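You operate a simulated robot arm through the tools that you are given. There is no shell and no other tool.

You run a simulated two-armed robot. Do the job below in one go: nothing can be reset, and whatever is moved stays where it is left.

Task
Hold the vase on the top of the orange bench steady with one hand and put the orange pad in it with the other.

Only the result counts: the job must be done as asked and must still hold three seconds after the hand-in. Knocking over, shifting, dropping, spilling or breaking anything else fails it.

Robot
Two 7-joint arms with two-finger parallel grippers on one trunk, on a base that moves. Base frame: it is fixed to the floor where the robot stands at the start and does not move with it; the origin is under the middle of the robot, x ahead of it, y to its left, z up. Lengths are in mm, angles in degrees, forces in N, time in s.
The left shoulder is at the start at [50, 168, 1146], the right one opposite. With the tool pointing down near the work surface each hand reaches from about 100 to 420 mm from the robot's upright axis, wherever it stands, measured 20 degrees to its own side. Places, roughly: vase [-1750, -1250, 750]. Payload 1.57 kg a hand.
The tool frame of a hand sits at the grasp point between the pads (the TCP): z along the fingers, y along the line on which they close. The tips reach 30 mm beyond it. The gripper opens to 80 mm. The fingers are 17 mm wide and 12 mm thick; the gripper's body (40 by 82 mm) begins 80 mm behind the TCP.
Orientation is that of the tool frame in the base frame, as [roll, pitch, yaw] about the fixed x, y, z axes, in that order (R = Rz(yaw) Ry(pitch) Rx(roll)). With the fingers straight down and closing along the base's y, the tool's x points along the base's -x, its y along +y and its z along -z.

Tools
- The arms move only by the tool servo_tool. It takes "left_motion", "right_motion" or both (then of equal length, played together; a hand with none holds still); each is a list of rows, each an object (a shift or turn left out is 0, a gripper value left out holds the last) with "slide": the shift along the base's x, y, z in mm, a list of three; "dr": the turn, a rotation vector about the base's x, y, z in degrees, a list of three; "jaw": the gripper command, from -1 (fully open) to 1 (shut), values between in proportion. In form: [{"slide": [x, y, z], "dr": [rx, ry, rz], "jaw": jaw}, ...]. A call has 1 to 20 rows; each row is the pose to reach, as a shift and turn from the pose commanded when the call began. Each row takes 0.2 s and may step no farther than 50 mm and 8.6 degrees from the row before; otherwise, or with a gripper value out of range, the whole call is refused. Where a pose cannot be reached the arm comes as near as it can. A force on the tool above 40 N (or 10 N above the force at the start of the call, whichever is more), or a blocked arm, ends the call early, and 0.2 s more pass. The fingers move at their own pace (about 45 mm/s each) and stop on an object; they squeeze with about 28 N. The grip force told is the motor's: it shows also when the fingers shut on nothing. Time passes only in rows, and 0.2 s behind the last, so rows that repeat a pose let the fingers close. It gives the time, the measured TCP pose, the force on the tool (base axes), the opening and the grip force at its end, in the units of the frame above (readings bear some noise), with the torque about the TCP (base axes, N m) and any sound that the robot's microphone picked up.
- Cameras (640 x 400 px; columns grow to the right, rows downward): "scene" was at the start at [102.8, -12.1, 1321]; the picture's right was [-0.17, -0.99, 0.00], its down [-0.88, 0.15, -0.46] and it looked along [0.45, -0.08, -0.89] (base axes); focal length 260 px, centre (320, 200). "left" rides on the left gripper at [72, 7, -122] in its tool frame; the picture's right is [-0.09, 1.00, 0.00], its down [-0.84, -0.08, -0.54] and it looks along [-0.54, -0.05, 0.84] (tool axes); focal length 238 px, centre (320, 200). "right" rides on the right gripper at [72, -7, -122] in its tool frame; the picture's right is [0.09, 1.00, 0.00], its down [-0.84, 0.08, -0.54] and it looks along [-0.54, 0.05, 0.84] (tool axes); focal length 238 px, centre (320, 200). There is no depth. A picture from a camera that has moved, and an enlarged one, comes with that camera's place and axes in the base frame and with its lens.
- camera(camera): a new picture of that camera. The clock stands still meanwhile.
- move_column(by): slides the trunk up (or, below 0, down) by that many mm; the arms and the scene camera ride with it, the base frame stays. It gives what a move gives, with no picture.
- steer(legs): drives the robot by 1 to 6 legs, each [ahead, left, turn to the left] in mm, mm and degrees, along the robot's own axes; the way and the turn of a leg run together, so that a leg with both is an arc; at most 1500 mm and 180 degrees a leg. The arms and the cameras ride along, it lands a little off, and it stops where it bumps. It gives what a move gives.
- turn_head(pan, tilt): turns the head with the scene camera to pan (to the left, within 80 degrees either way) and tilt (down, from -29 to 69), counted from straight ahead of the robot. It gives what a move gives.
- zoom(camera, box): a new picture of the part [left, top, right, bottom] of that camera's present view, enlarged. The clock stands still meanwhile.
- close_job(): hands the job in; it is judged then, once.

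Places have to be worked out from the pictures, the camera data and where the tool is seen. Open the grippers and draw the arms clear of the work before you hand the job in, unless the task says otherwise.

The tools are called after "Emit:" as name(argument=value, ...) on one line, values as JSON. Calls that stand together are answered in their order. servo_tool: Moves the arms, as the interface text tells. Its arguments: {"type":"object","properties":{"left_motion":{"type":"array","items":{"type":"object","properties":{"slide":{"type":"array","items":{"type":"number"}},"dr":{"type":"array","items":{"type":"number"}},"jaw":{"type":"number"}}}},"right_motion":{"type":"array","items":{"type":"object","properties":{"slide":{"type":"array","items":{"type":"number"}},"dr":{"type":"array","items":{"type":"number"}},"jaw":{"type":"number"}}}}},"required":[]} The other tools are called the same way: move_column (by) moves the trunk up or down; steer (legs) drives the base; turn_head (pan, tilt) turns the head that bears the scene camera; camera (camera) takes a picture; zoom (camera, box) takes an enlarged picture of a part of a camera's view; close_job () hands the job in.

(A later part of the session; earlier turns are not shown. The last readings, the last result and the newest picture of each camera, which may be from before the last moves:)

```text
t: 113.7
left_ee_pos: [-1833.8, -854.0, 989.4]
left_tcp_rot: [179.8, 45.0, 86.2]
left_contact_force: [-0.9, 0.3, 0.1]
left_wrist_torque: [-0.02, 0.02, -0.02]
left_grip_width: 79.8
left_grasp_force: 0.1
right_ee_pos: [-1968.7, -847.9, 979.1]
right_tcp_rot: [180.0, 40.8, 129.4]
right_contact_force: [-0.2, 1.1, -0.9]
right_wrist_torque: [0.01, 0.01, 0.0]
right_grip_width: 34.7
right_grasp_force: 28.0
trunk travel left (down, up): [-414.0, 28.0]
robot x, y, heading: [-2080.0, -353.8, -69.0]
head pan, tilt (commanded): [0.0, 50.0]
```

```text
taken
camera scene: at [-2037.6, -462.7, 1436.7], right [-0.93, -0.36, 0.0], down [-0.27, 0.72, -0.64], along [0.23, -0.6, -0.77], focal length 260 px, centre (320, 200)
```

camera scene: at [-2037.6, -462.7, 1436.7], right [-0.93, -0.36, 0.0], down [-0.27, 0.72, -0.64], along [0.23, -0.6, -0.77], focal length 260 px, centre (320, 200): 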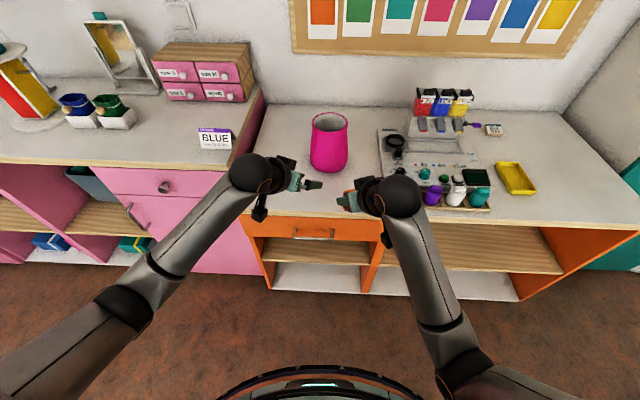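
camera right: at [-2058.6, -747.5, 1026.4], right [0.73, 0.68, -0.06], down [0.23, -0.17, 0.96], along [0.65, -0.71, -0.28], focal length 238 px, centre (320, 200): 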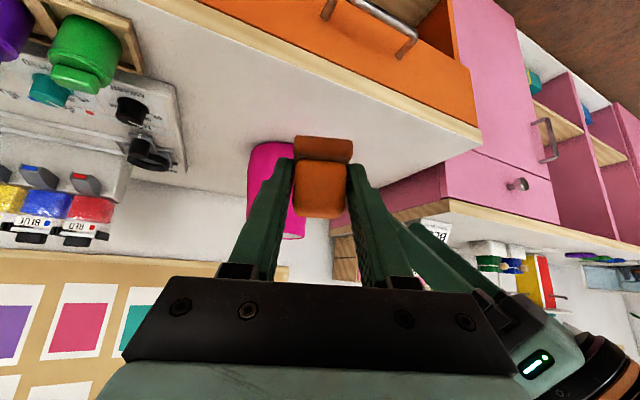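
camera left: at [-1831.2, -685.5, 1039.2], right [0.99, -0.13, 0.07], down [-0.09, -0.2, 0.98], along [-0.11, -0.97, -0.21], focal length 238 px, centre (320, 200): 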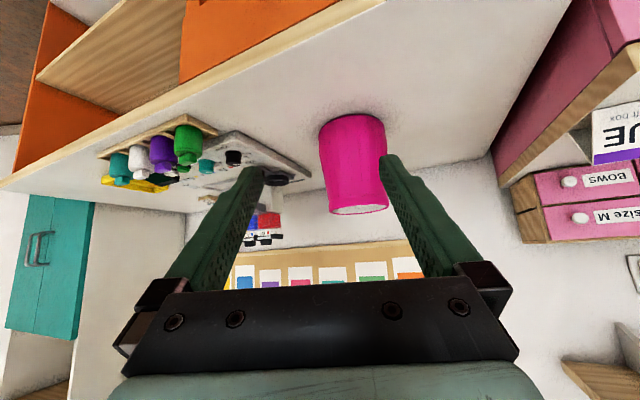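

The right hand stops short at z 979 although the left arm mirrored this pose without trouble, so its joints are in a poor posture. I'll bring it back to tool-down, then extend and tilt it the way the left arm went.

Emit:
servo_tool(right_motion=[{"slide": [-17, 12, -4], "dr": [4.5, 3.7, 0], "jaw": 1}, {"slide": [-34, 24, -8], "dr": [9, 7.4, 0], "jaw": 1}, {"slide": [-51, 36, -12], "dr": [13.6, 11.1, 0], "jaw": 1}, {"slide": [-68, 48, -16], "dr": [18.1, 14.9, 0], "jaw": 1}, {"slide": [-85, 60, -20], "dr": [22.6, 18.6, 0], "jaw": 1}, {"slide": [-102, 72, -20], "dr": [27.2, 22.3, 0], "jaw": 1}, {"slide": [-118, 84, -20], "dr": [31.7, 26, 0], "jaw": 1}, {"slide": [-118, 84, -20], "dr": [31.7, 26, 0], "jaw": 1}])

Emit:
camera(camera="scene")

```text
t: 115.5
left_ee_pos: [-1834.8, -855.3, 989.8]
left_tcp_rot: [179.9, 45.0, 86.2]
left_contact_force: [-0.3, -0.1, -0.6]
left_wrist_torque: [-0.04, 0.02, 0.01]
left_grip_width: 80.1
left_grasp_force: 0.1
right_ee_pos: [-2080.3, -773.3, 978.9]
right_tcp_rot: [-179.8, 2.2, 129.5]
right_contact_force: [-0.4, 0.1, -0.1]
right_wrist_torque: [-0.04, 0.04, -0.03]
right_grip_width: 34.7
right_grasp_force: 27.9
trunk travel left (down, up): [-414.0, 28.0]
robot x, y, heading: [-2078.9, -351.8, -69.2]
head pan, tilt (commanded): [0.0, 50.0]
```

```text
taken
camera scene: at [-2037.6, -462.7, 1436.7], right [-0.93, -0.36, 0.0], down [-0.27, 0.72, -0.64], along [0.23, -0.6, -0.77], focal length 260 px, centre (320, 200)
```

scene: 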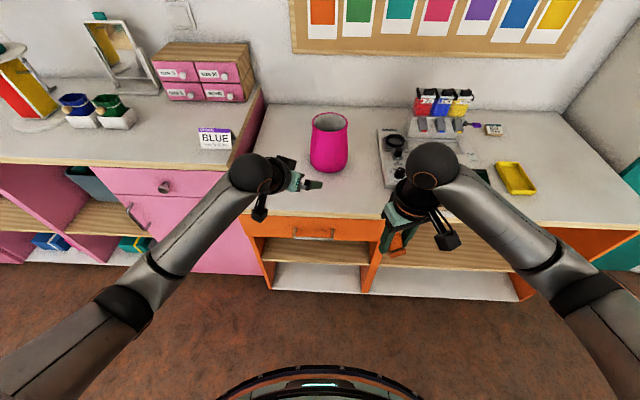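

The right arm is now in a posture that mirrors the left. I'll extend and tilt it again towards the insertion pose.

Emit:
servo_tool(right_motion=[{"slide": [19, -15, 4], "dr": [-4.5, -3.7, 0], "jaw": 1}, {"slide": [38, -30, 8], "dr": [-9, -7.4, 0], "jaw": 1}, {"slide": [58, -45, 12], "dr": [-13.6, -11.1, 0], "jaw": 1}, {"slide": [78, -60, 17], "dr": [-18.1, -14.9, 0], "jaw": 1}, {"slide": [98, -75, 22], "dr": [-22.6, -18.6, 0], "jaw": 1}, {"slide": [118, -90, 26], "dr": [-27.2, -22.3, 0], "jaw": 1}, {"slide": [137, -104, 30], "dr": [-31.7, -26, 0], "jaw": 1}, {"slide": [137, -104, 30], "dr": [-31.7, -26, 0], "jaw": 1}])

Emit:
camera(camera="scene")

Emit:
camera(camera="right")

```text
t: 117.3
left_ee_pos: [-1835.5, -855.0, 988.7]
left_tcp_rot: [179.8, 45.1, 86.1]
left_contact_force: [-0.5, 0.3, 0.0]
left_wrist_torque: [0.01, 0.03, -0.01]
left_grip_width: 80.3
left_grasp_force: 0.1
right_ee_pos: [-1943.2, -876.7, 1007.5]
right_tcp_rot: [-179.7, 43.2, 129.4]
right_contact_force: [-0.6, 0.1, -0.1]
right_wrist_torque: [0.03, -0.01, 0.0]
right_grip_width: 34.7
right_grasp_force: 28.1
trunk travel left (down, up): [-414.0, 28.0]
robot x, y, heading: [-2079.2, -353.6, -68.9]
head pan, tilt (commanded): [0.0, 50.0]
```

```text
taken
camera scene: at [-2037.7, -462.7, 1436.7], right [-0.93, -0.36, 0.0], down [-0.27, 0.72, -0.64], along [0.23, -0.6, -0.77], focal length 260 px, centre (320, 200)
```

scene: 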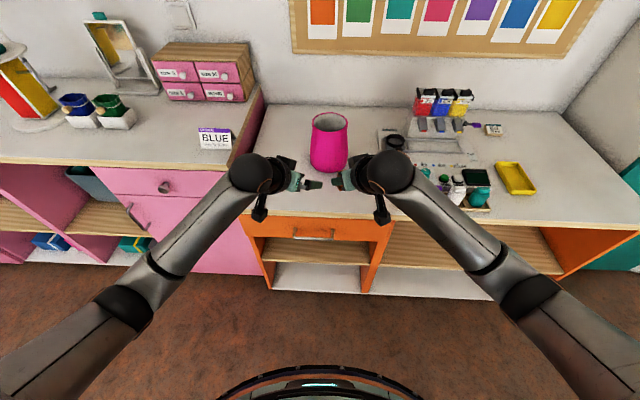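

```text
taken
camera right: at [-2035.3, -774.6, 1049.2], right [0.73, 0.68, -0.07], down [0.21, -0.13, 0.97], along [0.65, -0.72, -0.24], focal length 238 px, centre (320, 200)
```

right: 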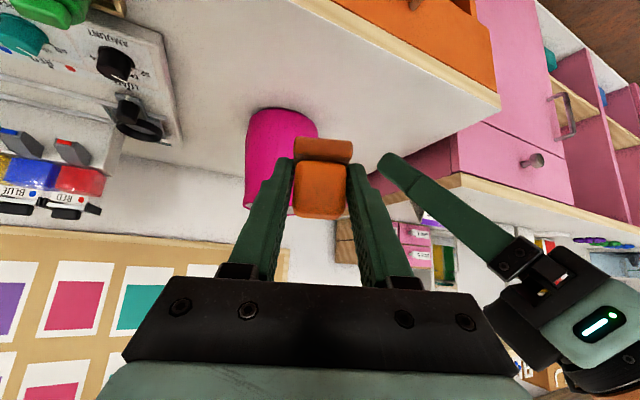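

Both hands reach the poses I need. Before driving in, I'll raise and spread them so they pass clear of the vase, then advance about 285 mm to bring the vase about 540 ahead.

Emit:
servo_tool(left_motion=[{"slide": [8.6, 19.4, 10]}, {"slide": [17.3, 38.7, 20]}, {"slide": [26, 58, 30]}, {"slide": [34.6, 77.5, 40]}, {"slide": [34.6, 77.5, 40]}], right_motion=[{"slide": [-14.7, 10.4, 5], "jaw": 1}, {"slide": [-29.4, 20.8, 10], "jaw": 1}, {"slide": [-44, 31.2, 15], "jaw": 1}, {"slide": [-58.9, 41.7, 20], "jaw": 1}, {"slide": [-58.9, 41.7, 20], "jaw": 1}])

Emit:
steer(legs=[[200, -10, 0]])

Emit:
camera(camera="scene")

Emit:
camera(camera="left")

Emit:
camera(camera="right")

```text
t: 118.5
left_ee_pos: [-1799.7, -775.6, 1029.5]
left_tcp_rot: [179.9, 45.1, 86.1]
left_contact_force: [0.7, -0.2, 0.0]
left_wrist_torque: [-0.02, 0.03, 0.01]
left_grip_width: 80.0
left_grasp_force: 0.1
right_ee_pos: [-2004.7, -834.5, 1028.7]
right_tcp_rot: [-179.8, 43.3, 129.3]
right_contact_force: [-1.0, -0.2, -1.2]
right_wrist_torque: [0.0, -0.01, 0.0]
right_grip_width: 34.6
right_grasp_force: 27.9
trunk travel left (down, up): [-414.0, 28.0]
robot x, y, heading: [-2078.4, -353.5, -69.0]
head pan, tilt (commanded): [0.0, 50.0]
```

```text
t: 120.2
left_ee_pos: [-1735.4, -966.3, 1028.5]
left_tcp_rot: [179.8, 45.2, 86.2]
left_contact_force: [-0.2, -0.6, -0.2]
left_wrist_torque: [-0.02, 0.01, -0.01]
left_grip_width: 80.2
left_grasp_force: 0.0
right_ee_pos: [-1940.8, -1028.0, 1029.0]
right_tcp_rot: [-179.8, 43.2, 129.5]
right_contact_force: [-0.6, 0.6, -0.9]
right_wrist_torque: [0.01, 0.02, -0.02]
right_grip_width: 34.3
right_grasp_force: 27.8
trunk travel left (down, up): [-414.0, 28.0]
robot x, y, heading: [-2017.9, -545.4, -68.8]
head pan, tilt (commanded): [0.0, 50.0]
```

```text
taken
camera scene: at [-1974.2, -654.5, 1436.6], right [-0.93, -0.36, 0.0], down [-0.28, 0.72, -0.64], along [0.23, -0.6, -0.77], focal length 260 px, centre (320, 200)
```

scene: 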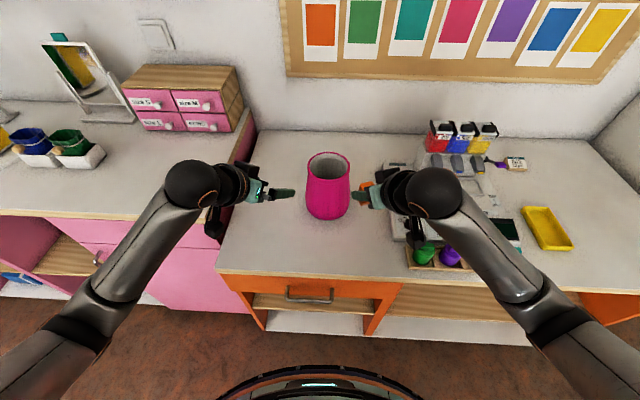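

```text
taken
camera left: at [-1720.4, -830.1, 1064.9], right [0.99, -0.13, 0.07], down [-0.09, -0.2, 0.97], along [-0.11, -0.97, -0.21], focal length 238 px, centre (320, 200)
```

left: 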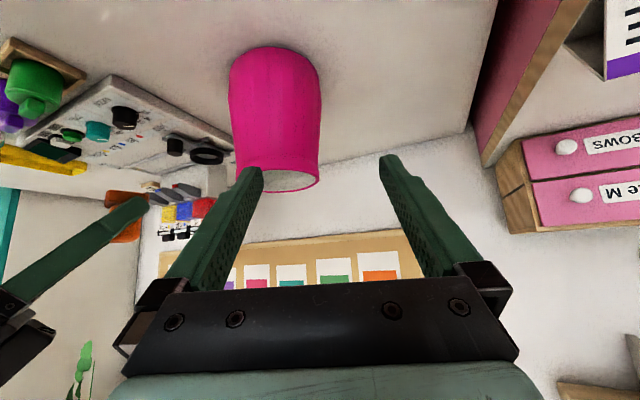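

```text
taken
camera right: at [-2031.9, -925.4, 1069.3], right [0.73, 0.68, -0.07], down [0.21, -0.13, 0.97], along [0.65, -0.72, -0.24], focal length 238 px, centre (320, 200)
```

right: 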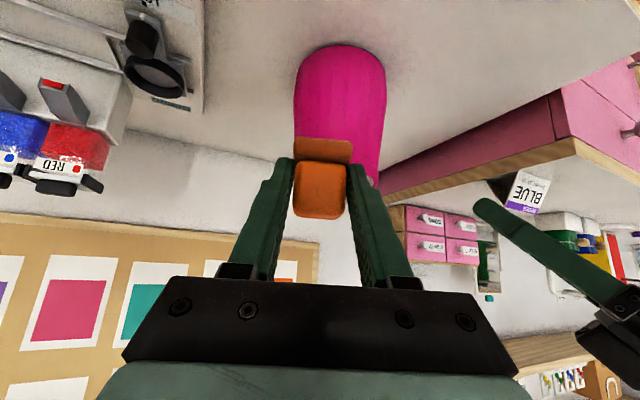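

The vase now sits about 624 ahead and 20 to the right. I'll zoom in from the left and scene cameras to refine its position before the last advance.

Emit:
zoom(camera="left", box=[200, 30, 360, 210])

Emit:
zoom(camera="scene", box=[240, 130, 400, 230])

Emit:
zoom(camera="right", box=[260, 30, 420, 230])

```text
2.22 times, centred on (280, 120) of left
camera zoom: at [-1720.4, -830.1, 1064.9], right [0.99, -0.13, 0.07], down [-0.09, -0.2, 0.97], along [-0.11, -0.97, -0.21], focal length 530 px, centre (409, 378)
```

zoom: 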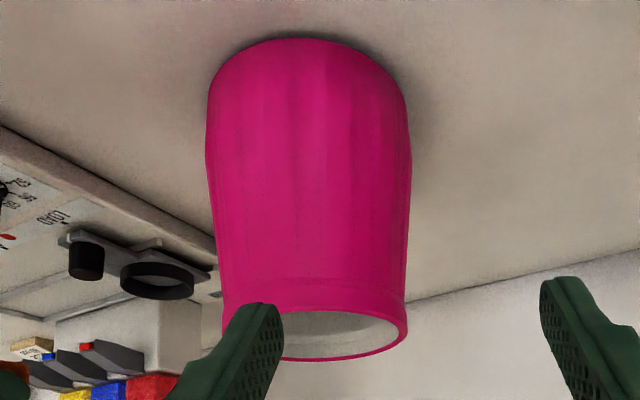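

```text
4.00 times, centred on (320, 180) of scene
camera zoom: at [-1974.2, -654.5, 1436.6], right [-0.93, -0.36, 0.0], down [-0.28, 0.72, -0.64], along [0.23, -0.6, -0.77], focal length 1038 px, centre (320, 280)
```

zoom: 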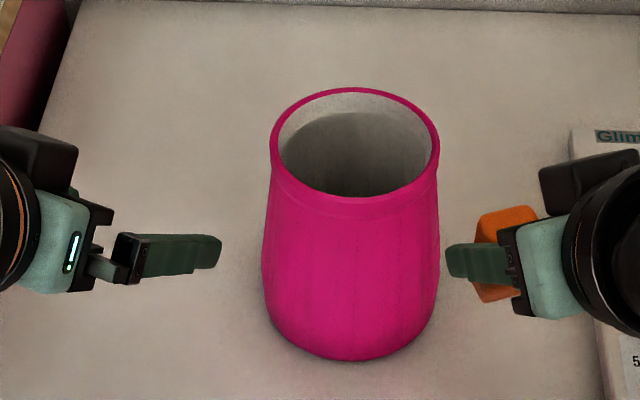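

```text
2.00 times, centred on (340, 130) of right
camera zoom: at [-2031.9, -925.4, 1069.3], right [0.73, 0.68, -0.07], down [0.21, -0.13, 0.97], along [0.65, -0.72, -0.24], focal length 477 px, centre (280, 340)
```

zoom: 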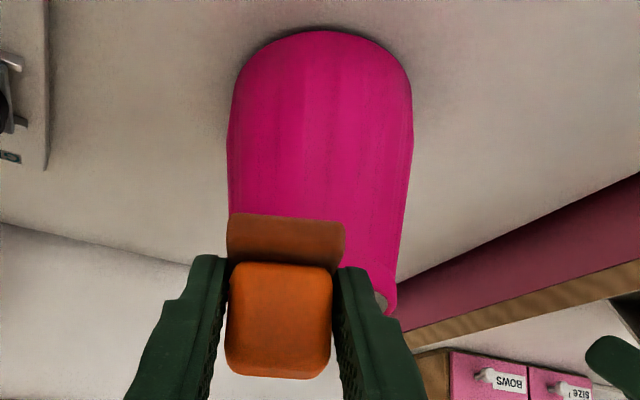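

From the zooms, the rim centre is about (-1813, -1139, 963), with an outer radius of about 57 and an inner radius of about 50. Both hands will stay beside the vase and above the rim, so I'll advance the last 80 mm.

Emit:
steer(legs=[[80, 0, 0]])

Emit:
zoom(camera="scene", box=[220, 110, 420, 235])

Emit:
camera(camera="left")

```text
t: 121.2
left_ee_pos: [-1708.5, -1041.8, 1029.2]
left_tcp_rot: [179.8, 45.1, 86.3]
left_contact_force: [0.5, 0.0, -0.6]
left_wrist_torque: [-0.01, -0.02, 0.0]
left_grip_width: 80.0
left_grasp_force: 0.0
right_ee_pos: [-1912.3, -1101.2, 1028.4]
right_tcp_rot: [-179.8, 43.2, 129.4]
right_contact_force: [0.4, -0.1, -0.3]
right_wrist_torque: [0.0, 0.02, -0.01]
right_grip_width: 34.5
right_grasp_force: 28.5
trunk travel left (down, up): [-414.0, 28.0]
robot x, y, heading: [-1984.0, -613.1, -69.1]
head pan, tilt (commanded): [0.0, 50.0]
```

```text
3.20 times, centred on (320, 172) of scene
camera zoom: at [-1945.4, -729.5, 1436.6], right [-0.93, -0.36, 0.0], down [-0.28, 0.72, -0.64], along [0.23, -0.6, -0.77], focal length 830 px, centre (320, 288)
```

zoom: 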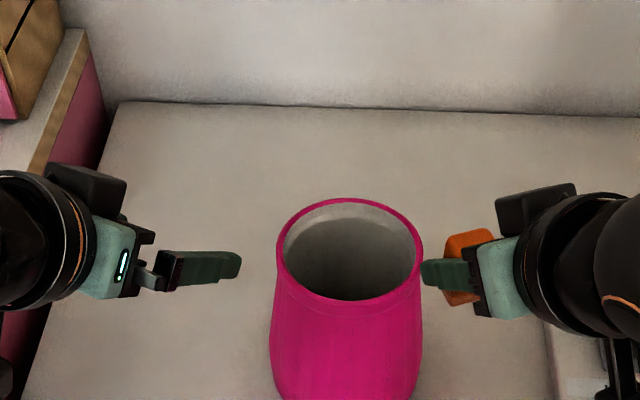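

```text
taken
camera left: at [-1691.8, -905.2, 1064.8], right [0.99, -0.13, 0.07], down [-0.09, -0.2, 0.97], along [-0.11, -0.97, -0.21], focal length 238 px, centre (320, 200)
```

left: 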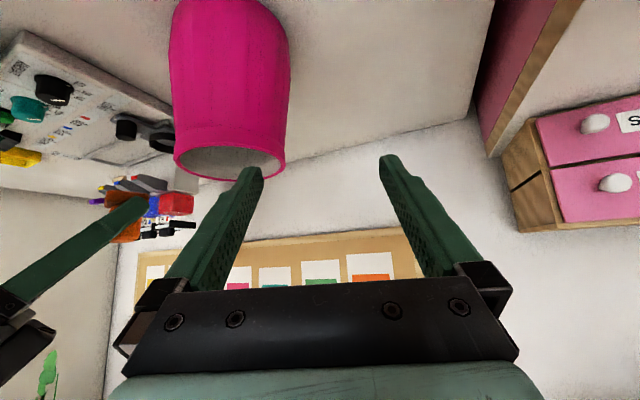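

There was no bump, and the rim centre is confirmed near (-1813, -1139.5, 963). I'll bring the left hand, opened to 60 mm, to a pre-grasp straddling the left wall of the rim, about 40 mm above the final height.

Emit:
servo_tool(left_motion=[{"slide": [-12, -12, -4], "jaw": -0.5}, {"slide": [-24, -24, -10], "jaw": -0.5}, {"slide": [-36, -36, -18], "jaw": -0.5}, {"slide": [-47.5, -48.2, -26.8], "jaw": -0.5}, {"slide": [-47.5, -48.2, -26.8], "jaw": -0.5}])

Emit:
camera(camera="left")

Emit:
zoom(camera="scene", box=[220, 110, 420, 235])

```text
t: 122.4
left_ee_pos: [-1754.6, -1088.8, 1002.5]
left_tcp_rot: [179.8, 45.0, 86.1]
left_contact_force: [0.1, -0.4, -0.4]
left_wrist_torque: [0.03, 0.0, 0.02]
left_grip_width: 59.8
left_grasp_force: 0.0
right_ee_pos: [-1912.0, -1101.3, 1028.4]
right_tcp_rot: [-179.7, 43.3, 129.5]
right_contact_force: [0.0, 0.3, 0.2]
right_wrist_torque: [-0.04, -0.04, -0.02]
right_grip_width: 34.4
right_grasp_force: 27.7
trunk travel left (down, up): [-414.0, 28.0]
robot x, y, heading: [-1988.7, -616.0, -69.0]
head pan, tilt (commanded): [0.0, 50.0]
```

```text
taken
camera left: at [-1738.8, -952.4, 1037.6], right [0.99, -0.13, 0.07], down [-0.09, -0.2, 0.98], along [-0.11, -0.97, -0.21], focal length 238 px, centre (320, 200)
```

left: 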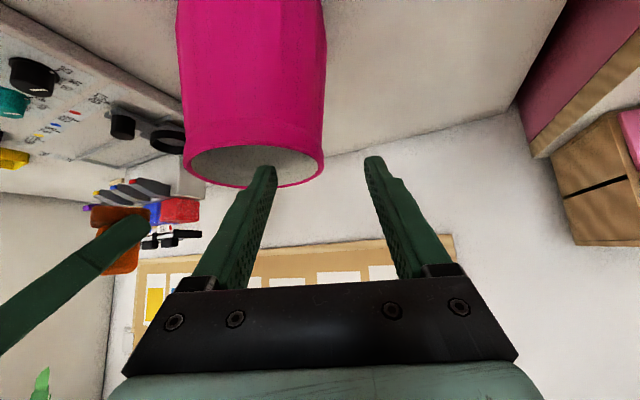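

```text
3.20 times, centred on (320, 172) of scene
camera zoom: at [-1945.6, -728.4, 1436.7], right [-0.93, -0.36, 0.0], down [-0.27, 0.71, -0.64], along [0.23, -0.6, -0.77], focal length 830 px, centre (320, 288)
```

zoom: 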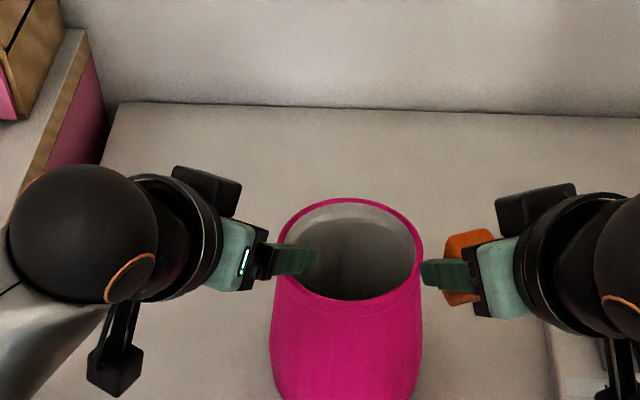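

The fingers straddle the rim's left wall. I'll zoom in to check the centring before lowering.

Emit:
zoom(camera="left", box=[240, 90, 400, 200])

```text
3.64 times, centred on (320, 145) of left
camera zoom: at [-1738.8, -952.4, 1037.6], right [0.99, -0.13, 0.07], down [-0.09, -0.2, 0.98], along [-0.11, -0.97, -0.21], focal length 867 px, centre (320, 400)
```

zoom: 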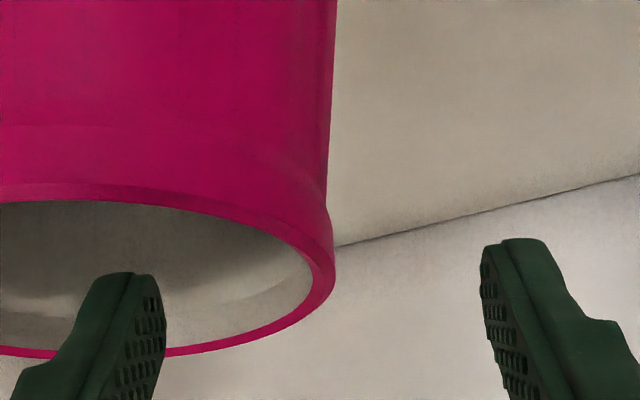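

The wall is about 1 mm to the gripper's left of centre at the right depth. I'll lower along the finger axis with that correction.

Emit:
servo_tool(left_motion=[{"slide": [0.8, -10.6, -10.6], "jaw": -0.5}, {"slide": [0.2, -21.2, -21.2], "jaw": -0.5}, {"slide": [-0.6, -31.8, -31.8], "jaw": -0.5}, {"slide": [-1.6, -42.5, -42.4], "jaw": -0.5}, {"slide": [-1.6, -42.5, -42.4], "jaw": -0.5}])

Emit:
camera(camera="left")

Emit:
zoom(camera="left", box=[240, 110, 400, 220])

Emit:
zoom(camera="scene", box=[240, 130, 400, 230])

```text
t: 123.6
left_ee_pos: [-1756.7, -1131.6, 960.3]
left_tcp_rot: [179.8, 45.1, 86.1]
left_contact_force: [0.8, -0.3, 0.5]
left_wrist_torque: [0.0, 0.01, -0.01]
left_grip_width: 60.1
left_grasp_force: 0.0
right_ee_pos: [-1912.1, -1101.5, 1027.8]
right_tcp_rot: [-179.7, 43.3, 129.5]
right_contact_force: [-0.3, 0.1, 0.3]
right_wrist_torque: [0.01, -0.01, 0.0]
right_grip_width: 34.7
right_grasp_force: 28.1
trunk travel left (down, up): [-414.0, 28.0]
robot x, y, heading: [-1987.0, -617.4, -68.9]
head pan, tilt (commanded): [0.0, 50.0]
```

```text
taken
camera left: at [-1741.3, -995.1, 995.8], right [0.99, -0.13, 0.07], down [-0.09, -0.2, 0.98], along [-0.11, -0.97, -0.21], focal length 238 px, centre (320, 200)
```

left: 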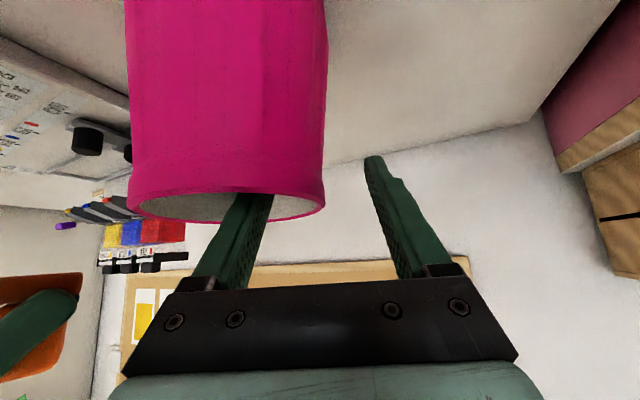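

```text
3.64 times, centred on (320, 165) of left
camera zoom: at [-1741.3, -995.1, 995.8], right [0.99, -0.13, 0.07], down [-0.09, -0.2, 0.98], along [-0.11, -0.97, -0.21], focal length 867 px, centre (320, 327)
```

zoom: 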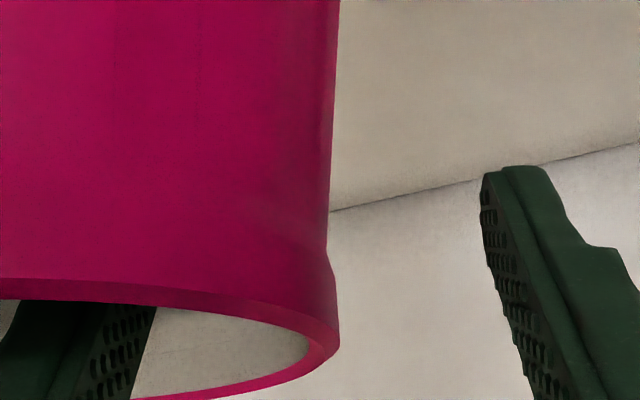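

```text
4.00 times, centred on (320, 180) of scene
camera zoom: at [-1945.7, -728.4, 1436.7], right [-0.93, -0.36, 0.0], down [-0.27, 0.71, -0.64], along [0.23, -0.6, -0.77], focal length 1038 px, centre (320, 280)
```

zoom: 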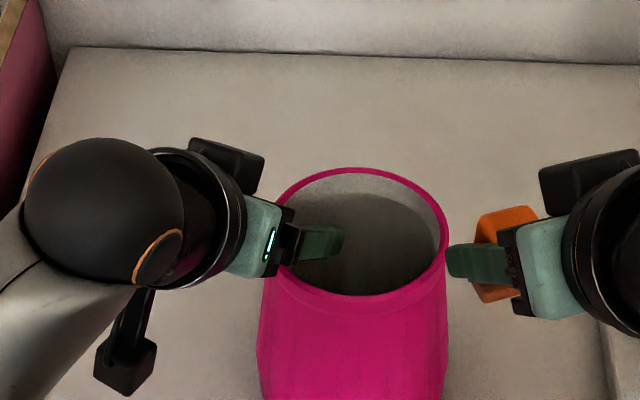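

The wall is centred to within about 1 mm. I'll close partway to a 24 mm gap and recheck before squeezing.

Emit:
servo_tool(left_motion=[{"jaw": 0.0}, {"jaw": 0.4}, {"jaw": 0.4}, {"jaw": 0.4}])

Emit:
zoom(camera="left", box=[240, 110, 400, 220])

```text
t: 124.6
left_ee_pos: [-1758.5, -1131.5, 960.9]
left_tcp_rot: [179.8, 45.2, 86.2]
left_contact_force: [-2.7, 0.1, 2.2]
left_wrist_torque: [0.06, 0.04, 0.03]
left_grip_width: 26.2
left_grasp_force: 1.1
right_ee_pos: [-1911.8, -1101.4, 1028.0]
right_tcp_rot: [-179.8, 43.3, 129.5]
right_contact_force: [-0.2, -0.8, -0.6]
right_wrist_torque: [0.0, 0.02, -0.01]
right_grip_width: 34.5
right_grasp_force: 28.0
trunk travel left (down, up): [-414.0, 28.0]
robot x, y, heading: [-1986.8, -618.4, -68.9]
head pan, tilt (commanded): [0.0, 50.0]
```

```text
3.64 times, centred on (320, 165) of left
camera zoom: at [-1741.9, -995.1, 996.4], right [0.99, -0.13, 0.07], down [-0.09, -0.2, 0.98], along [-0.11, -0.97, -0.21], focal length 867 px, centre (320, 327)
```

zoom: 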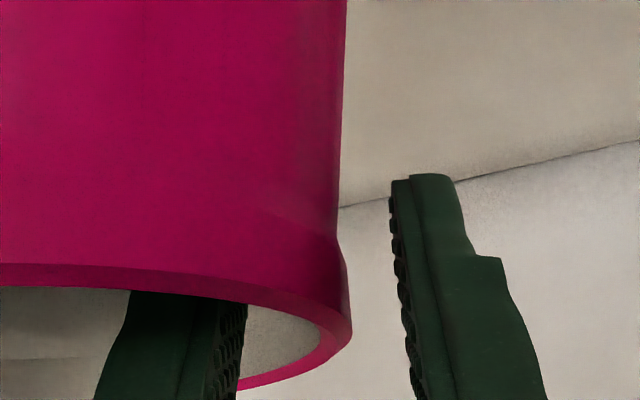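

A light contact registered at 26 mm, so the inner finger has met the inside wall while the outer one still has about 10 mm to go. I'll shift the hand about 5.5 mm towards the vase centre so both fingers meet the wall together.

Emit:
servo_tool(left_motion=[{"slide": [-2.5, 0.2, 0], "jaw": 0.38}, {"slide": [-5.5, 0.4, 0], "jaw": 0.38}, {"slide": [-5.5, 0.4, 0], "jaw": 0.38}])

Emit:
zoom(camera="left", box=[240, 110, 400, 220])

Emit:
zoom(camera="scene", box=[240, 130, 400, 230])

```text
t: 125.4
left_ee_pos: [-1762.7, -1130.5, 960.3]
left_tcp_rot: [179.8, 45.1, 86.2]
left_contact_force: [-0.1, -0.2, -0.3]
left_wrist_torque: [0.0, -0.02, 0.02]
left_grip_width: 24.8
left_grasp_force: 0.1
right_ee_pos: [-1912.2, -1101.1, 1027.7]
right_tcp_rot: [-179.8, 43.3, 129.5]
right_contact_force: [-0.6, 0.2, -0.8]
right_wrist_torque: [0.04, -0.01, -0.01]
right_grip_width: 34.3
right_grasp_force: 27.9
trunk travel left (down, up): [-414.0, 28.0]
robot x, y, heading: [-1988.7, -617.5, -69.1]
head pan, tilt (commanded): [0.0, 50.0]
```

```text
3.64 times, centred on (320, 165) of left
camera zoom: at [-1746.8, -994.5, 996.0], right [0.99, -0.13, 0.07], down [-0.09, -0.2, 0.97], along [-0.11, -0.97, -0.21], focal length 867 px, centre (320, 327)
```

zoom: 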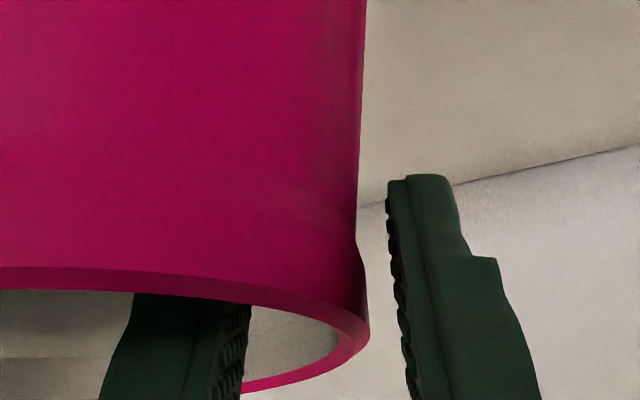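

```text
4.00 times, centred on (320, 180) of scene
camera zoom: at [-1945.7, -728.5, 1436.7], right [-0.93, -0.36, 0.0], down [-0.27, 0.71, -0.64], along [0.23, -0.6, -0.77], focal length 1038 px, centre (320, 280)
```

zoom: 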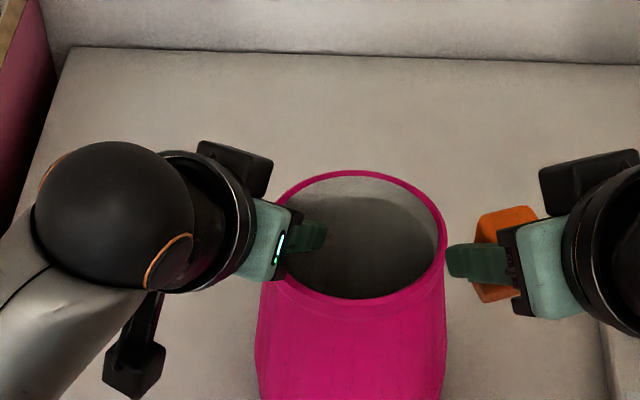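

The hand is free of contact again and nearly symmetric. I'll close the rest of the way in steps.

Emit:
servo_tool(left_motion=[{"jaw": 0.5}, {"jaw": 0.6}, {"jaw": 0.6}])

Emit:
zoom(camera="left", box=[240, 110, 400, 220])

```text
t: 126.2
left_ee_pos: [-1763.2, -1131.6, 961.1]
left_tcp_rot: [179.8, 45.2, 86.0]
left_contact_force: [-2.5, -1.1, 2.6]
left_wrist_torque: [0.02, 0.0, 0.06]
left_grip_width: 17.3
left_grasp_force: 0.9
right_ee_pos: [-1912.1, -1100.4, 1028.8]
right_tcp_rot: [-179.8, 43.3, 129.6]
right_contact_force: [0.1, 0.0, -0.3]
right_wrist_torque: [0.01, 0.01, 0.0]
right_grip_width: 34.4
right_grasp_force: 28.2
trunk travel left (down, up): [-414.0, 28.0]
robot x, y, heading: [-1989.8, -614.7, -68.9]
head pan, tilt (commanded): [0.0, 50.0]
```

```text
3.64 times, centred on (320, 165) of left
camera zoom: at [-1747.5, -994.9, 996.7], right [0.99, -0.13, 0.07], down [-0.09, -0.2, 0.98], along [-0.11, -0.97, -0.21], focal length 867 px, centre (320, 327)
```

zoom: 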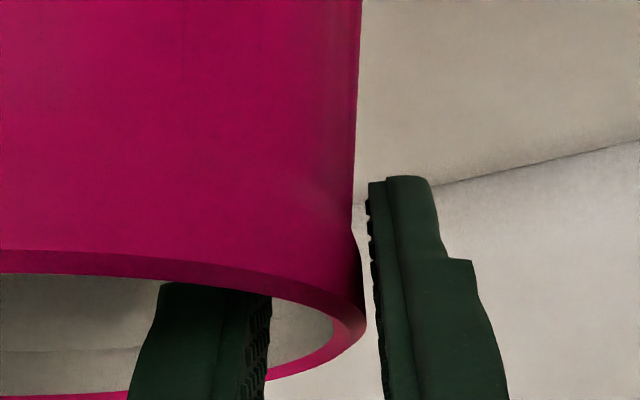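

The outer finger is about 2.5 mm from the wall while the inner one touches lightly. I'll shift 1.3 mm more and close fully to hold the vase.

Emit:
servo_tool(left_motion=[{"slide": [-1.3, 0.1, 0], "jaw": 0.6}, {"slide": [-1.3, 0.1, 0], "jaw": 0.7}, {"slide": [-1.3, 0.1, 0], "jaw": 1}, {"slide": [-1.3, 0.1, 0], "jaw": 1}, {"slide": [-1.3, 0.1, 0], "jaw": 1}])

Emit:
camera(camera="left")

Emit:
zoom(camera="scene", box=[220, 110, 420, 235])

```text
t: 127.4
left_ee_pos: [-1763.8, -1130.6, 960.0]
left_tcp_rot: [179.7, 45.3, 86.1]
left_contact_force: [-0.2, -2.4, 5.8]
left_wrist_torque: [0.01, -0.29, -0.01]
left_grip_width: 16.6
left_grasp_force: 28.4
right_ee_pos: [-1912.8, -1101.5, 1028.4]
right_tcp_rot: [-179.9, 43.3, 129.5]
right_contact_force: [0.5, 0.5, -1.2]
right_wrist_torque: [0.01, 0.0, 0.02]
right_grip_width: 34.7
right_grasp_force: 27.6
trunk travel left (down, up): [-414.0, 28.0]
robot x, y, heading: [-1988.4, -622.3, -69.3]
head pan, tilt (commanded): [0.0, 50.0]
```

```text
taken
camera left: at [-1748.2, -994.5, 996.2], right [0.99, -0.13, 0.07], down [-0.09, -0.2, 0.98], along [-0.11, -0.97, -0.21], focal length 238 px, centre (320, 200)
```

left: 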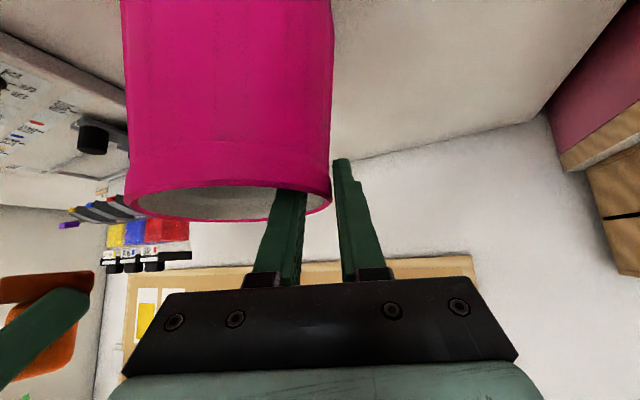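

```text
3.20 times, centred on (320, 172) of scene
camera zoom: at [-1946.0, -728.3, 1436.8], right [-0.93, -0.36, 0.0], down [-0.27, 0.71, -0.64], along [0.23, -0.6, -0.77], focal length 830 px, centre (320, 288)
```

zoom: 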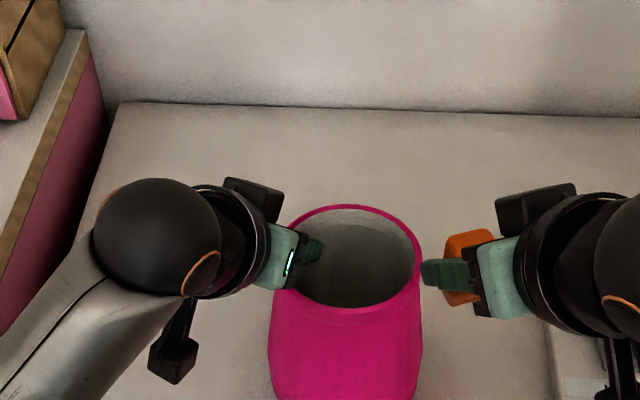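

The left hand now holds the rim at a 16.6 mm gap with 28 N, and the vase moved only a few millimetres. I'll check the vase through the right camera before bringing the pad over it.

Emit:
camera(camera="right")

Emit:
zoom(camera="scene", box=[250, 140, 390, 280])

```text
taken
camera right: at [-2003.7, -999.4, 1069.6], right [0.73, 0.68, -0.07], down [0.21, -0.13, 0.97], along [0.65, -0.72, -0.24], focal length 238 px, centre (320, 200)
```

right: 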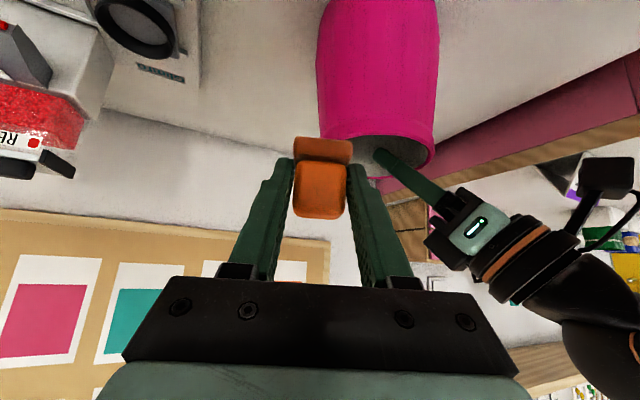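

```text
2.86 times, centred on (320, 210) of scene
camera zoom: at [-1946.0, -728.3, 1436.8], right [-0.93, -0.36, 0.0], down [-0.27, 0.71, -0.64], along [0.23, -0.6, -0.77], focal length 742 px, centre (320, 171)
```

zoom: 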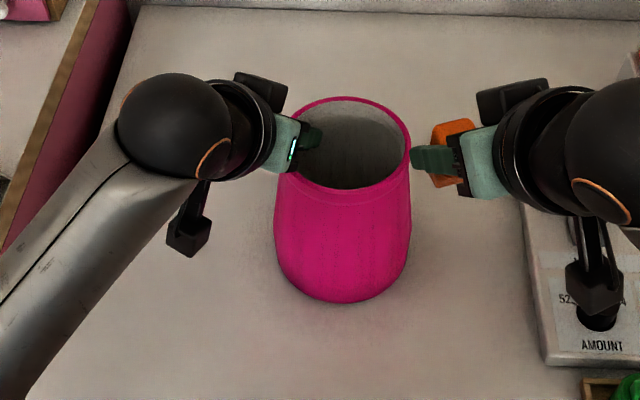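

The vase stands upright and is held, with the rim centre near (-1814, -1133). I'll move the pad over the opening, keeping its underside above the rim.

Emit:
servo_tool(right_motion=[{"slide": [17, -5, 0], "jaw": 1}, {"slide": [34, -9, 0], "jaw": 1}, {"slide": [51, -14, 0], "jaw": 1}, {"slide": [68, -19, -2], "jaw": 1}, {"slide": [83, -23, -5], "jaw": 1}, {"slide": [83, -23, -5], "jaw": 1}])

Emit:
camera(camera="right")

Emit:
zoom(camera="scene", box=[220, 110, 420, 235])

Emit:
camera(camera="left")

```text
t: 128.8
left_ee_pos: [-1763.4, -1130.1, 961.0]
left_tcp_rot: [179.8, 45.1, 86.1]
left_contact_force: [0.6, -2.8, 8.6]
left_wrist_torque: [0.12, -0.26, 0.03]
left_grip_width: 16.7
left_grasp_force: 27.6
right_ee_pos: [-1826.8, -1123.8, 1023.9]
right_tcp_rot: [-179.7, 43.4, 129.5]
right_contact_force: [0.4, -0.7, -0.8]
right_wrist_torque: [0.0, 0.02, -0.03]
right_grip_width: 34.4
right_grasp_force: 28.4
trunk travel left (down, up): [-414.0, 28.0]
robot x, y, heading: [-1985.5, -618.0, -68.8]
head pan, tilt (commanded): [0.0, 50.0]
```

```text
taken
camera right: at [-1919.8, -1022.2, 1065.4], right [0.73, 0.68, -0.07], down [0.21, -0.13, 0.97], along [0.65, -0.72, -0.24], focal length 238 px, centre (320, 200)
```

right: 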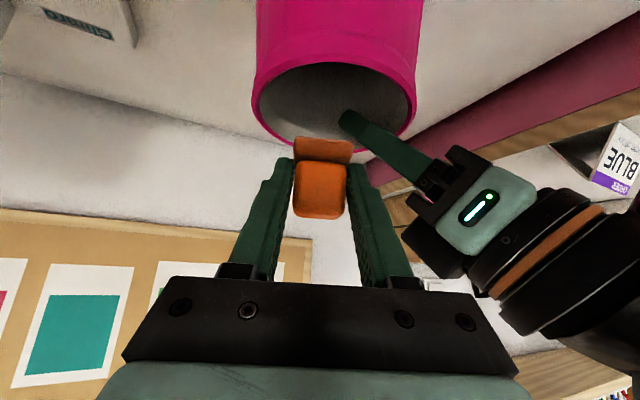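

```text
3.20 times, centred on (320, 172) of scene
camera zoom: at [-1946.0, -728.2, 1436.8], right [-0.93, -0.36, 0.0], down [-0.27, 0.71, -0.64], along [0.23, -0.6, -0.77], focal length 830 px, centre (320, 288)
```

zoom: 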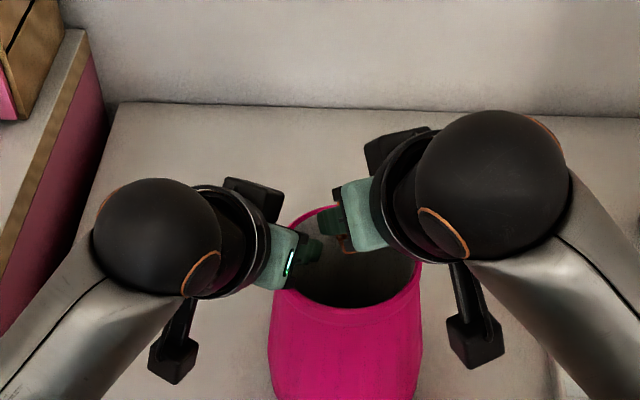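

```text
taken
camera left: at [-1748.3, -994.4, 996.2], right [0.99, -0.13, 0.07], down [-0.09, -0.2, 0.98], along [-0.11, -0.97, -0.21], focal length 238 px, centre (320, 200)
```

left: 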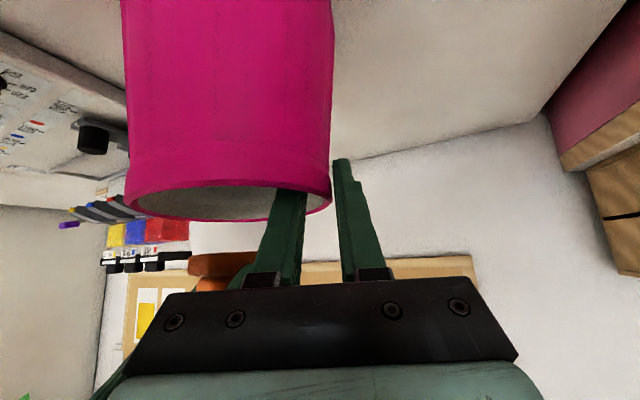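

The pad hovers over the opening with a little margin to the left hand's inner finger. I'll lower it about 47 mm so its underside is some 20 mm inside the vase.

Emit:
servo_tool(right_motion=[{"slide": [-1.5, -0.5, -10], "jaw": 1}, {"slide": [-3, -1, -20], "jaw": 1}, {"slide": [-3, -1, -30], "jaw": 1}, {"slide": [-3, -1, -40], "jaw": 1}, {"slide": [-3, -1, -48], "jaw": 1}, {"slide": [-3, -1, -48], "jaw": 1}])

Emit:
camera(camera="right")

Emit:
zoom(camera="scene", box=[220, 110, 420, 235])

Emit:
camera(camera="left")

```text
t: 130.2
left_ee_pos: [-1763.3, -1130.4, 960.5]
left_tcp_rot: [179.9, 45.2, 86.1]
left_contact_force: [2.1, -4.0, 10.0]
left_wrist_torque: [0.18, -0.21, 0.04]
left_grip_width: 16.8
left_grasp_force: 28.7
right_ee_pos: [-1833.2, -1124.7, 975.7]
right_tcp_rot: [-179.8, 43.4, 129.4]
right_contact_force: [0.2, -0.2, -0.2]
right_wrist_torque: [0.01, 0.01, 0.01]
right_grip_width: 34.6
right_grasp_force: 27.5
trunk travel left (down, up): [-414.0, 28.0]
robot x, y, heading: [-1987.6, -618.8, -68.9]
head pan, tilt (commanded): [0.0, 50.0]
```

```text
taken
camera right: at [-1924.3, -1023.4, 1016.4], right [0.73, 0.68, -0.07], down [0.21, -0.13, 0.97], along [0.65, -0.72, -0.24], focal length 238 px, centre (320, 200)
```

right: 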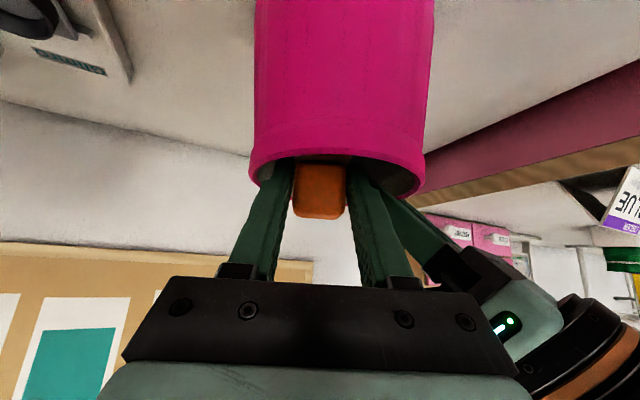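

```text
3.20 times, centred on (320, 172) of scene
camera zoom: at [-1946.0, -728.1, 1436.8], right [-0.93, -0.36, 0.0], down [-0.27, 0.71, -0.64], along [0.23, -0.6, -0.77], focal length 830 px, centre (320, 288)
```

zoom: 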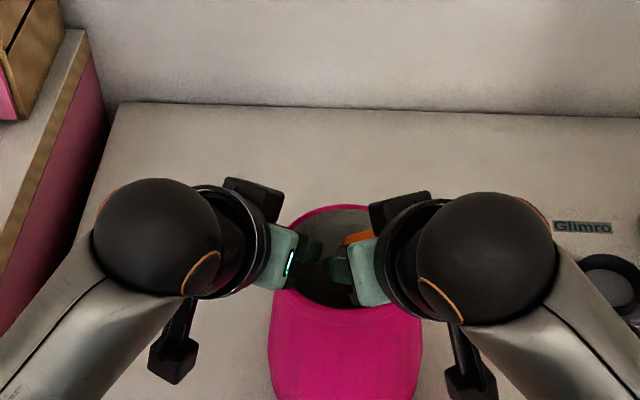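

```text
taken
camera left: at [-1748.3, -994.3, 996.2], right [0.99, -0.13, 0.07], down [-0.09, -0.2, 0.98], along [-0.11, -0.97, -0.21], focal length 238 px, centre (320, 200)
```

left: 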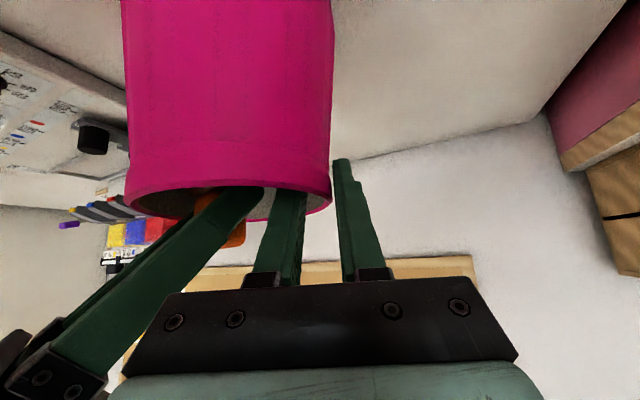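

The pad's lower half is inside the vase and no force shows on the right hand. I'll open the right gripper just a few millimetres to let the pad drop.

Emit:
servo_tool(right_motion=[{"jaw": 0.05}, {"jaw": 0.0}, {"jaw": -0.05}, {"jaw": -0.05}, {"jaw": -0.05}])

Emit:
camera(camera="right")

Emit:
camera(camera="left")

```text
t: 131.4
left_ee_pos: [-1765.1, -1129.5, 961.1]
left_tcp_rot: [179.8, 45.2, 86.1]
left_contact_force: [1.5, -4.1, 11.2]
left_wrist_torque: [0.16, -0.29, -0.01]
left_grip_width: 16.5
left_grasp_force: 27.4
right_ee_pos: [-1832.6, -1125.2, 976.5]
right_tcp_rot: [-179.8, 43.3, 129.5]
right_contact_force: [0.1, 0.2, -0.6]
right_wrist_torque: [0.02, 0.02, -0.03]
right_grip_width: 41.6
right_grasp_force: 0.1
trunk travel left (down, up): [-414.0, 28.0]
robot x, y, heading: [-1985.7, -619.4, -69.1]
head pan, tilt (commanded): [0.0, 50.0]
```

```text
taken
camera right: at [-1924.3, -1023.3, 1016.6], right [0.73, 0.68, -0.07], down [0.21, -0.13, 0.97], along [0.65, -0.72, -0.24], focal length 238 px, centre (320, 200)
```

right: 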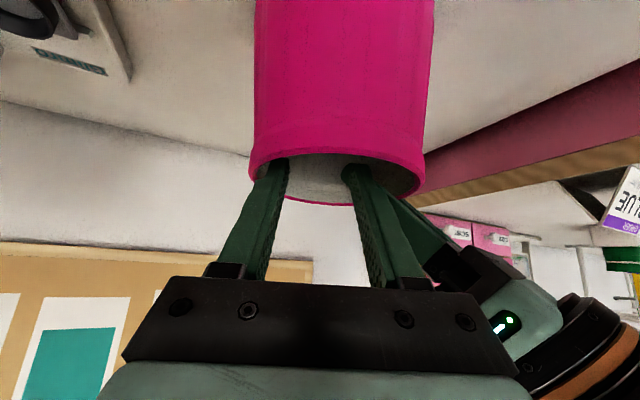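

```text
taken
camera left: at [-1748.3, -994.3, 996.2], right [0.99, -0.13, 0.07], down [-0.09, -0.2, 0.98], along [-0.11, -0.97, -0.21], focal length 238 px, centre (320, 200)
```

left: 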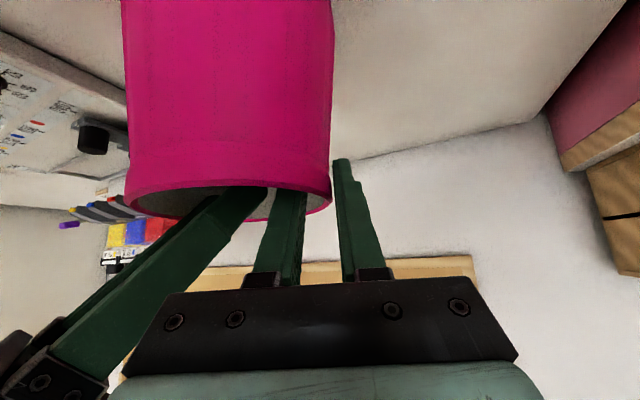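

The pad has left the gripper and dropped into the vase. I'll raise the right hand straight up out of the vase and back to its side.

Emit:
servo_tool(right_motion=[{"slide": [0, 0, 12]}, {"slide": [0, 0, 24]}, {"slide": [0, 0, 38]}, {"slide": [0, 0, 52]}, {"slide": [-15, 5, 56]}, {"slide": [-40, 13, 58]}, {"slide": [-65, 20, 58]}, {"slide": [-90, 28, 58]}, {"slide": [-90, 28, 58]}])

Emit:
zoom(camera="scene", box=[240, 130, 400, 230])

Emit:
camera(camera="right")

```text
t: 133.4
left_ee_pos: [-1764.9, -1131.1, 960.2]
left_tcp_rot: [179.8, 45.2, 86.1]
left_contact_force: [2.3, -4.3, 10.7]
left_wrist_torque: [0.22, -0.23, 0.0]
left_grip_width: 16.7
left_grasp_force: 27.8
right_ee_pos: [-1920.6, -1099.2, 1033.6]
right_tcp_rot: [-179.6, 43.4, 129.6]
right_contact_force: [0.8, 0.7, -0.1]
right_wrist_torque: [-0.05, 0.0, 0.04]
right_grip_width: 42.1
right_grasp_force: 0.2
trunk travel left (down, up): [-414.0, 28.0]
robot x, y, heading: [-1990.8, -619.3, -69.0]
head pan, tilt (commanded): [0.0, 50.0]
```

```text
4.00 times, centred on (320, 180) of scene
camera zoom: at [-1946.0, -727.9, 1436.8], right [-0.93, -0.36, 0.0], down [-0.27, 0.71, -0.64], along [0.23, -0.6, -0.77], focal length 1038 px, centre (320, 280)
```

zoom: 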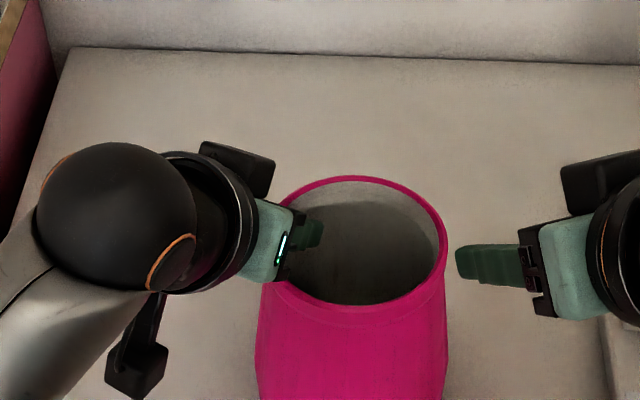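

```text
taken
camera right: at [-2012.9, -997.7, 1075.4], right [0.73, 0.68, -0.07], down [0.21, -0.13, 0.97], along [0.65, -0.72, -0.24], focal length 238 px, centre (320, 200)
```

right: 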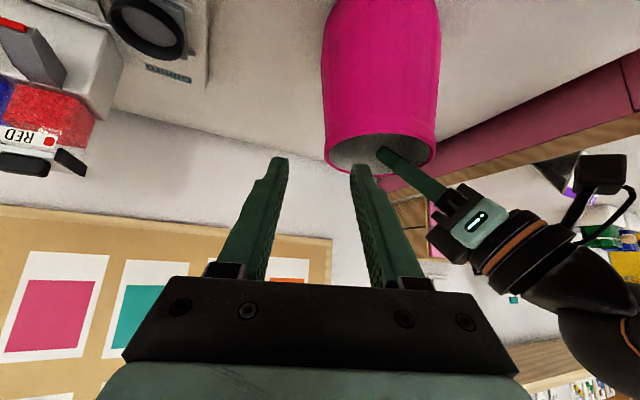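

The right hand is clear and the vase stands undisturbed. Next I'll open the left gripper and check before withdrawing it.

Emit:
servo_tool(left_motion=[{"jaw": 0.5}, {"jaw": 0.2}, {"jaw": -0.2}, {"jaw": -0.2}, {"jaw": -0.2}])

Emit:
camera(camera="left")

Emit:
zoom(camera="scene", box=[240, 130, 400, 230])

```text
t: 134.6
left_ee_pos: [-1763.7, -1132.3, 960.1]
left_tcp_rot: [179.8, 45.2, 86.1]
left_contact_force: [-0.2, 0.1, -0.3]
left_wrist_torque: [0.0, 0.04, 0.03]
left_grip_width: 48.0
left_grasp_force: 0.0
right_ee_pos: [-1921.9, -1100.0, 1034.4]
right_tcp_rot: [-179.8, 43.3, 129.4]
right_contact_force: [0.1, -0.5, 0.2]
right_wrist_torque: [-0.01, -0.08, 0.0]
right_grip_width: 42.1
right_grasp_force: 0.1
trunk travel left (down, up): [-414.0, 28.0]
robot x, y, heading: [-1986.2, -618.4, -69.2]
head pan, tilt (commanded): [0.0, 50.0]
```

```text
taken
camera left: at [-1748.1, -994.4, 995.7], right [0.99, -0.13, 0.07], down [-0.09, -0.2, 0.98], along [-0.11, -0.97, -0.21], focal length 238 px, centre (320, 200)
```

left: 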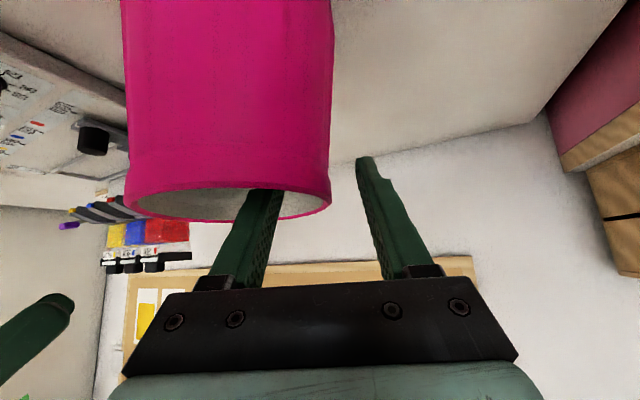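

```text
4.00 times, centred on (320, 180) of scene
camera zoom: at [-1945.7, -728.5, 1436.7], right [-0.93, -0.36, 0.0], down [-0.27, 0.71, -0.64], along [0.23, -0.6, -0.77], focal length 1038 px, centre (320, 280)
```

zoom: 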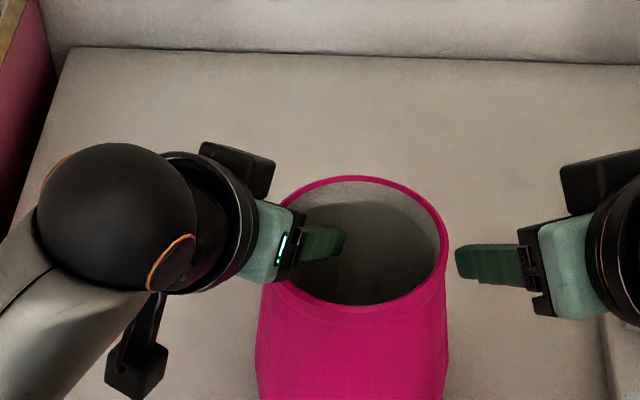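

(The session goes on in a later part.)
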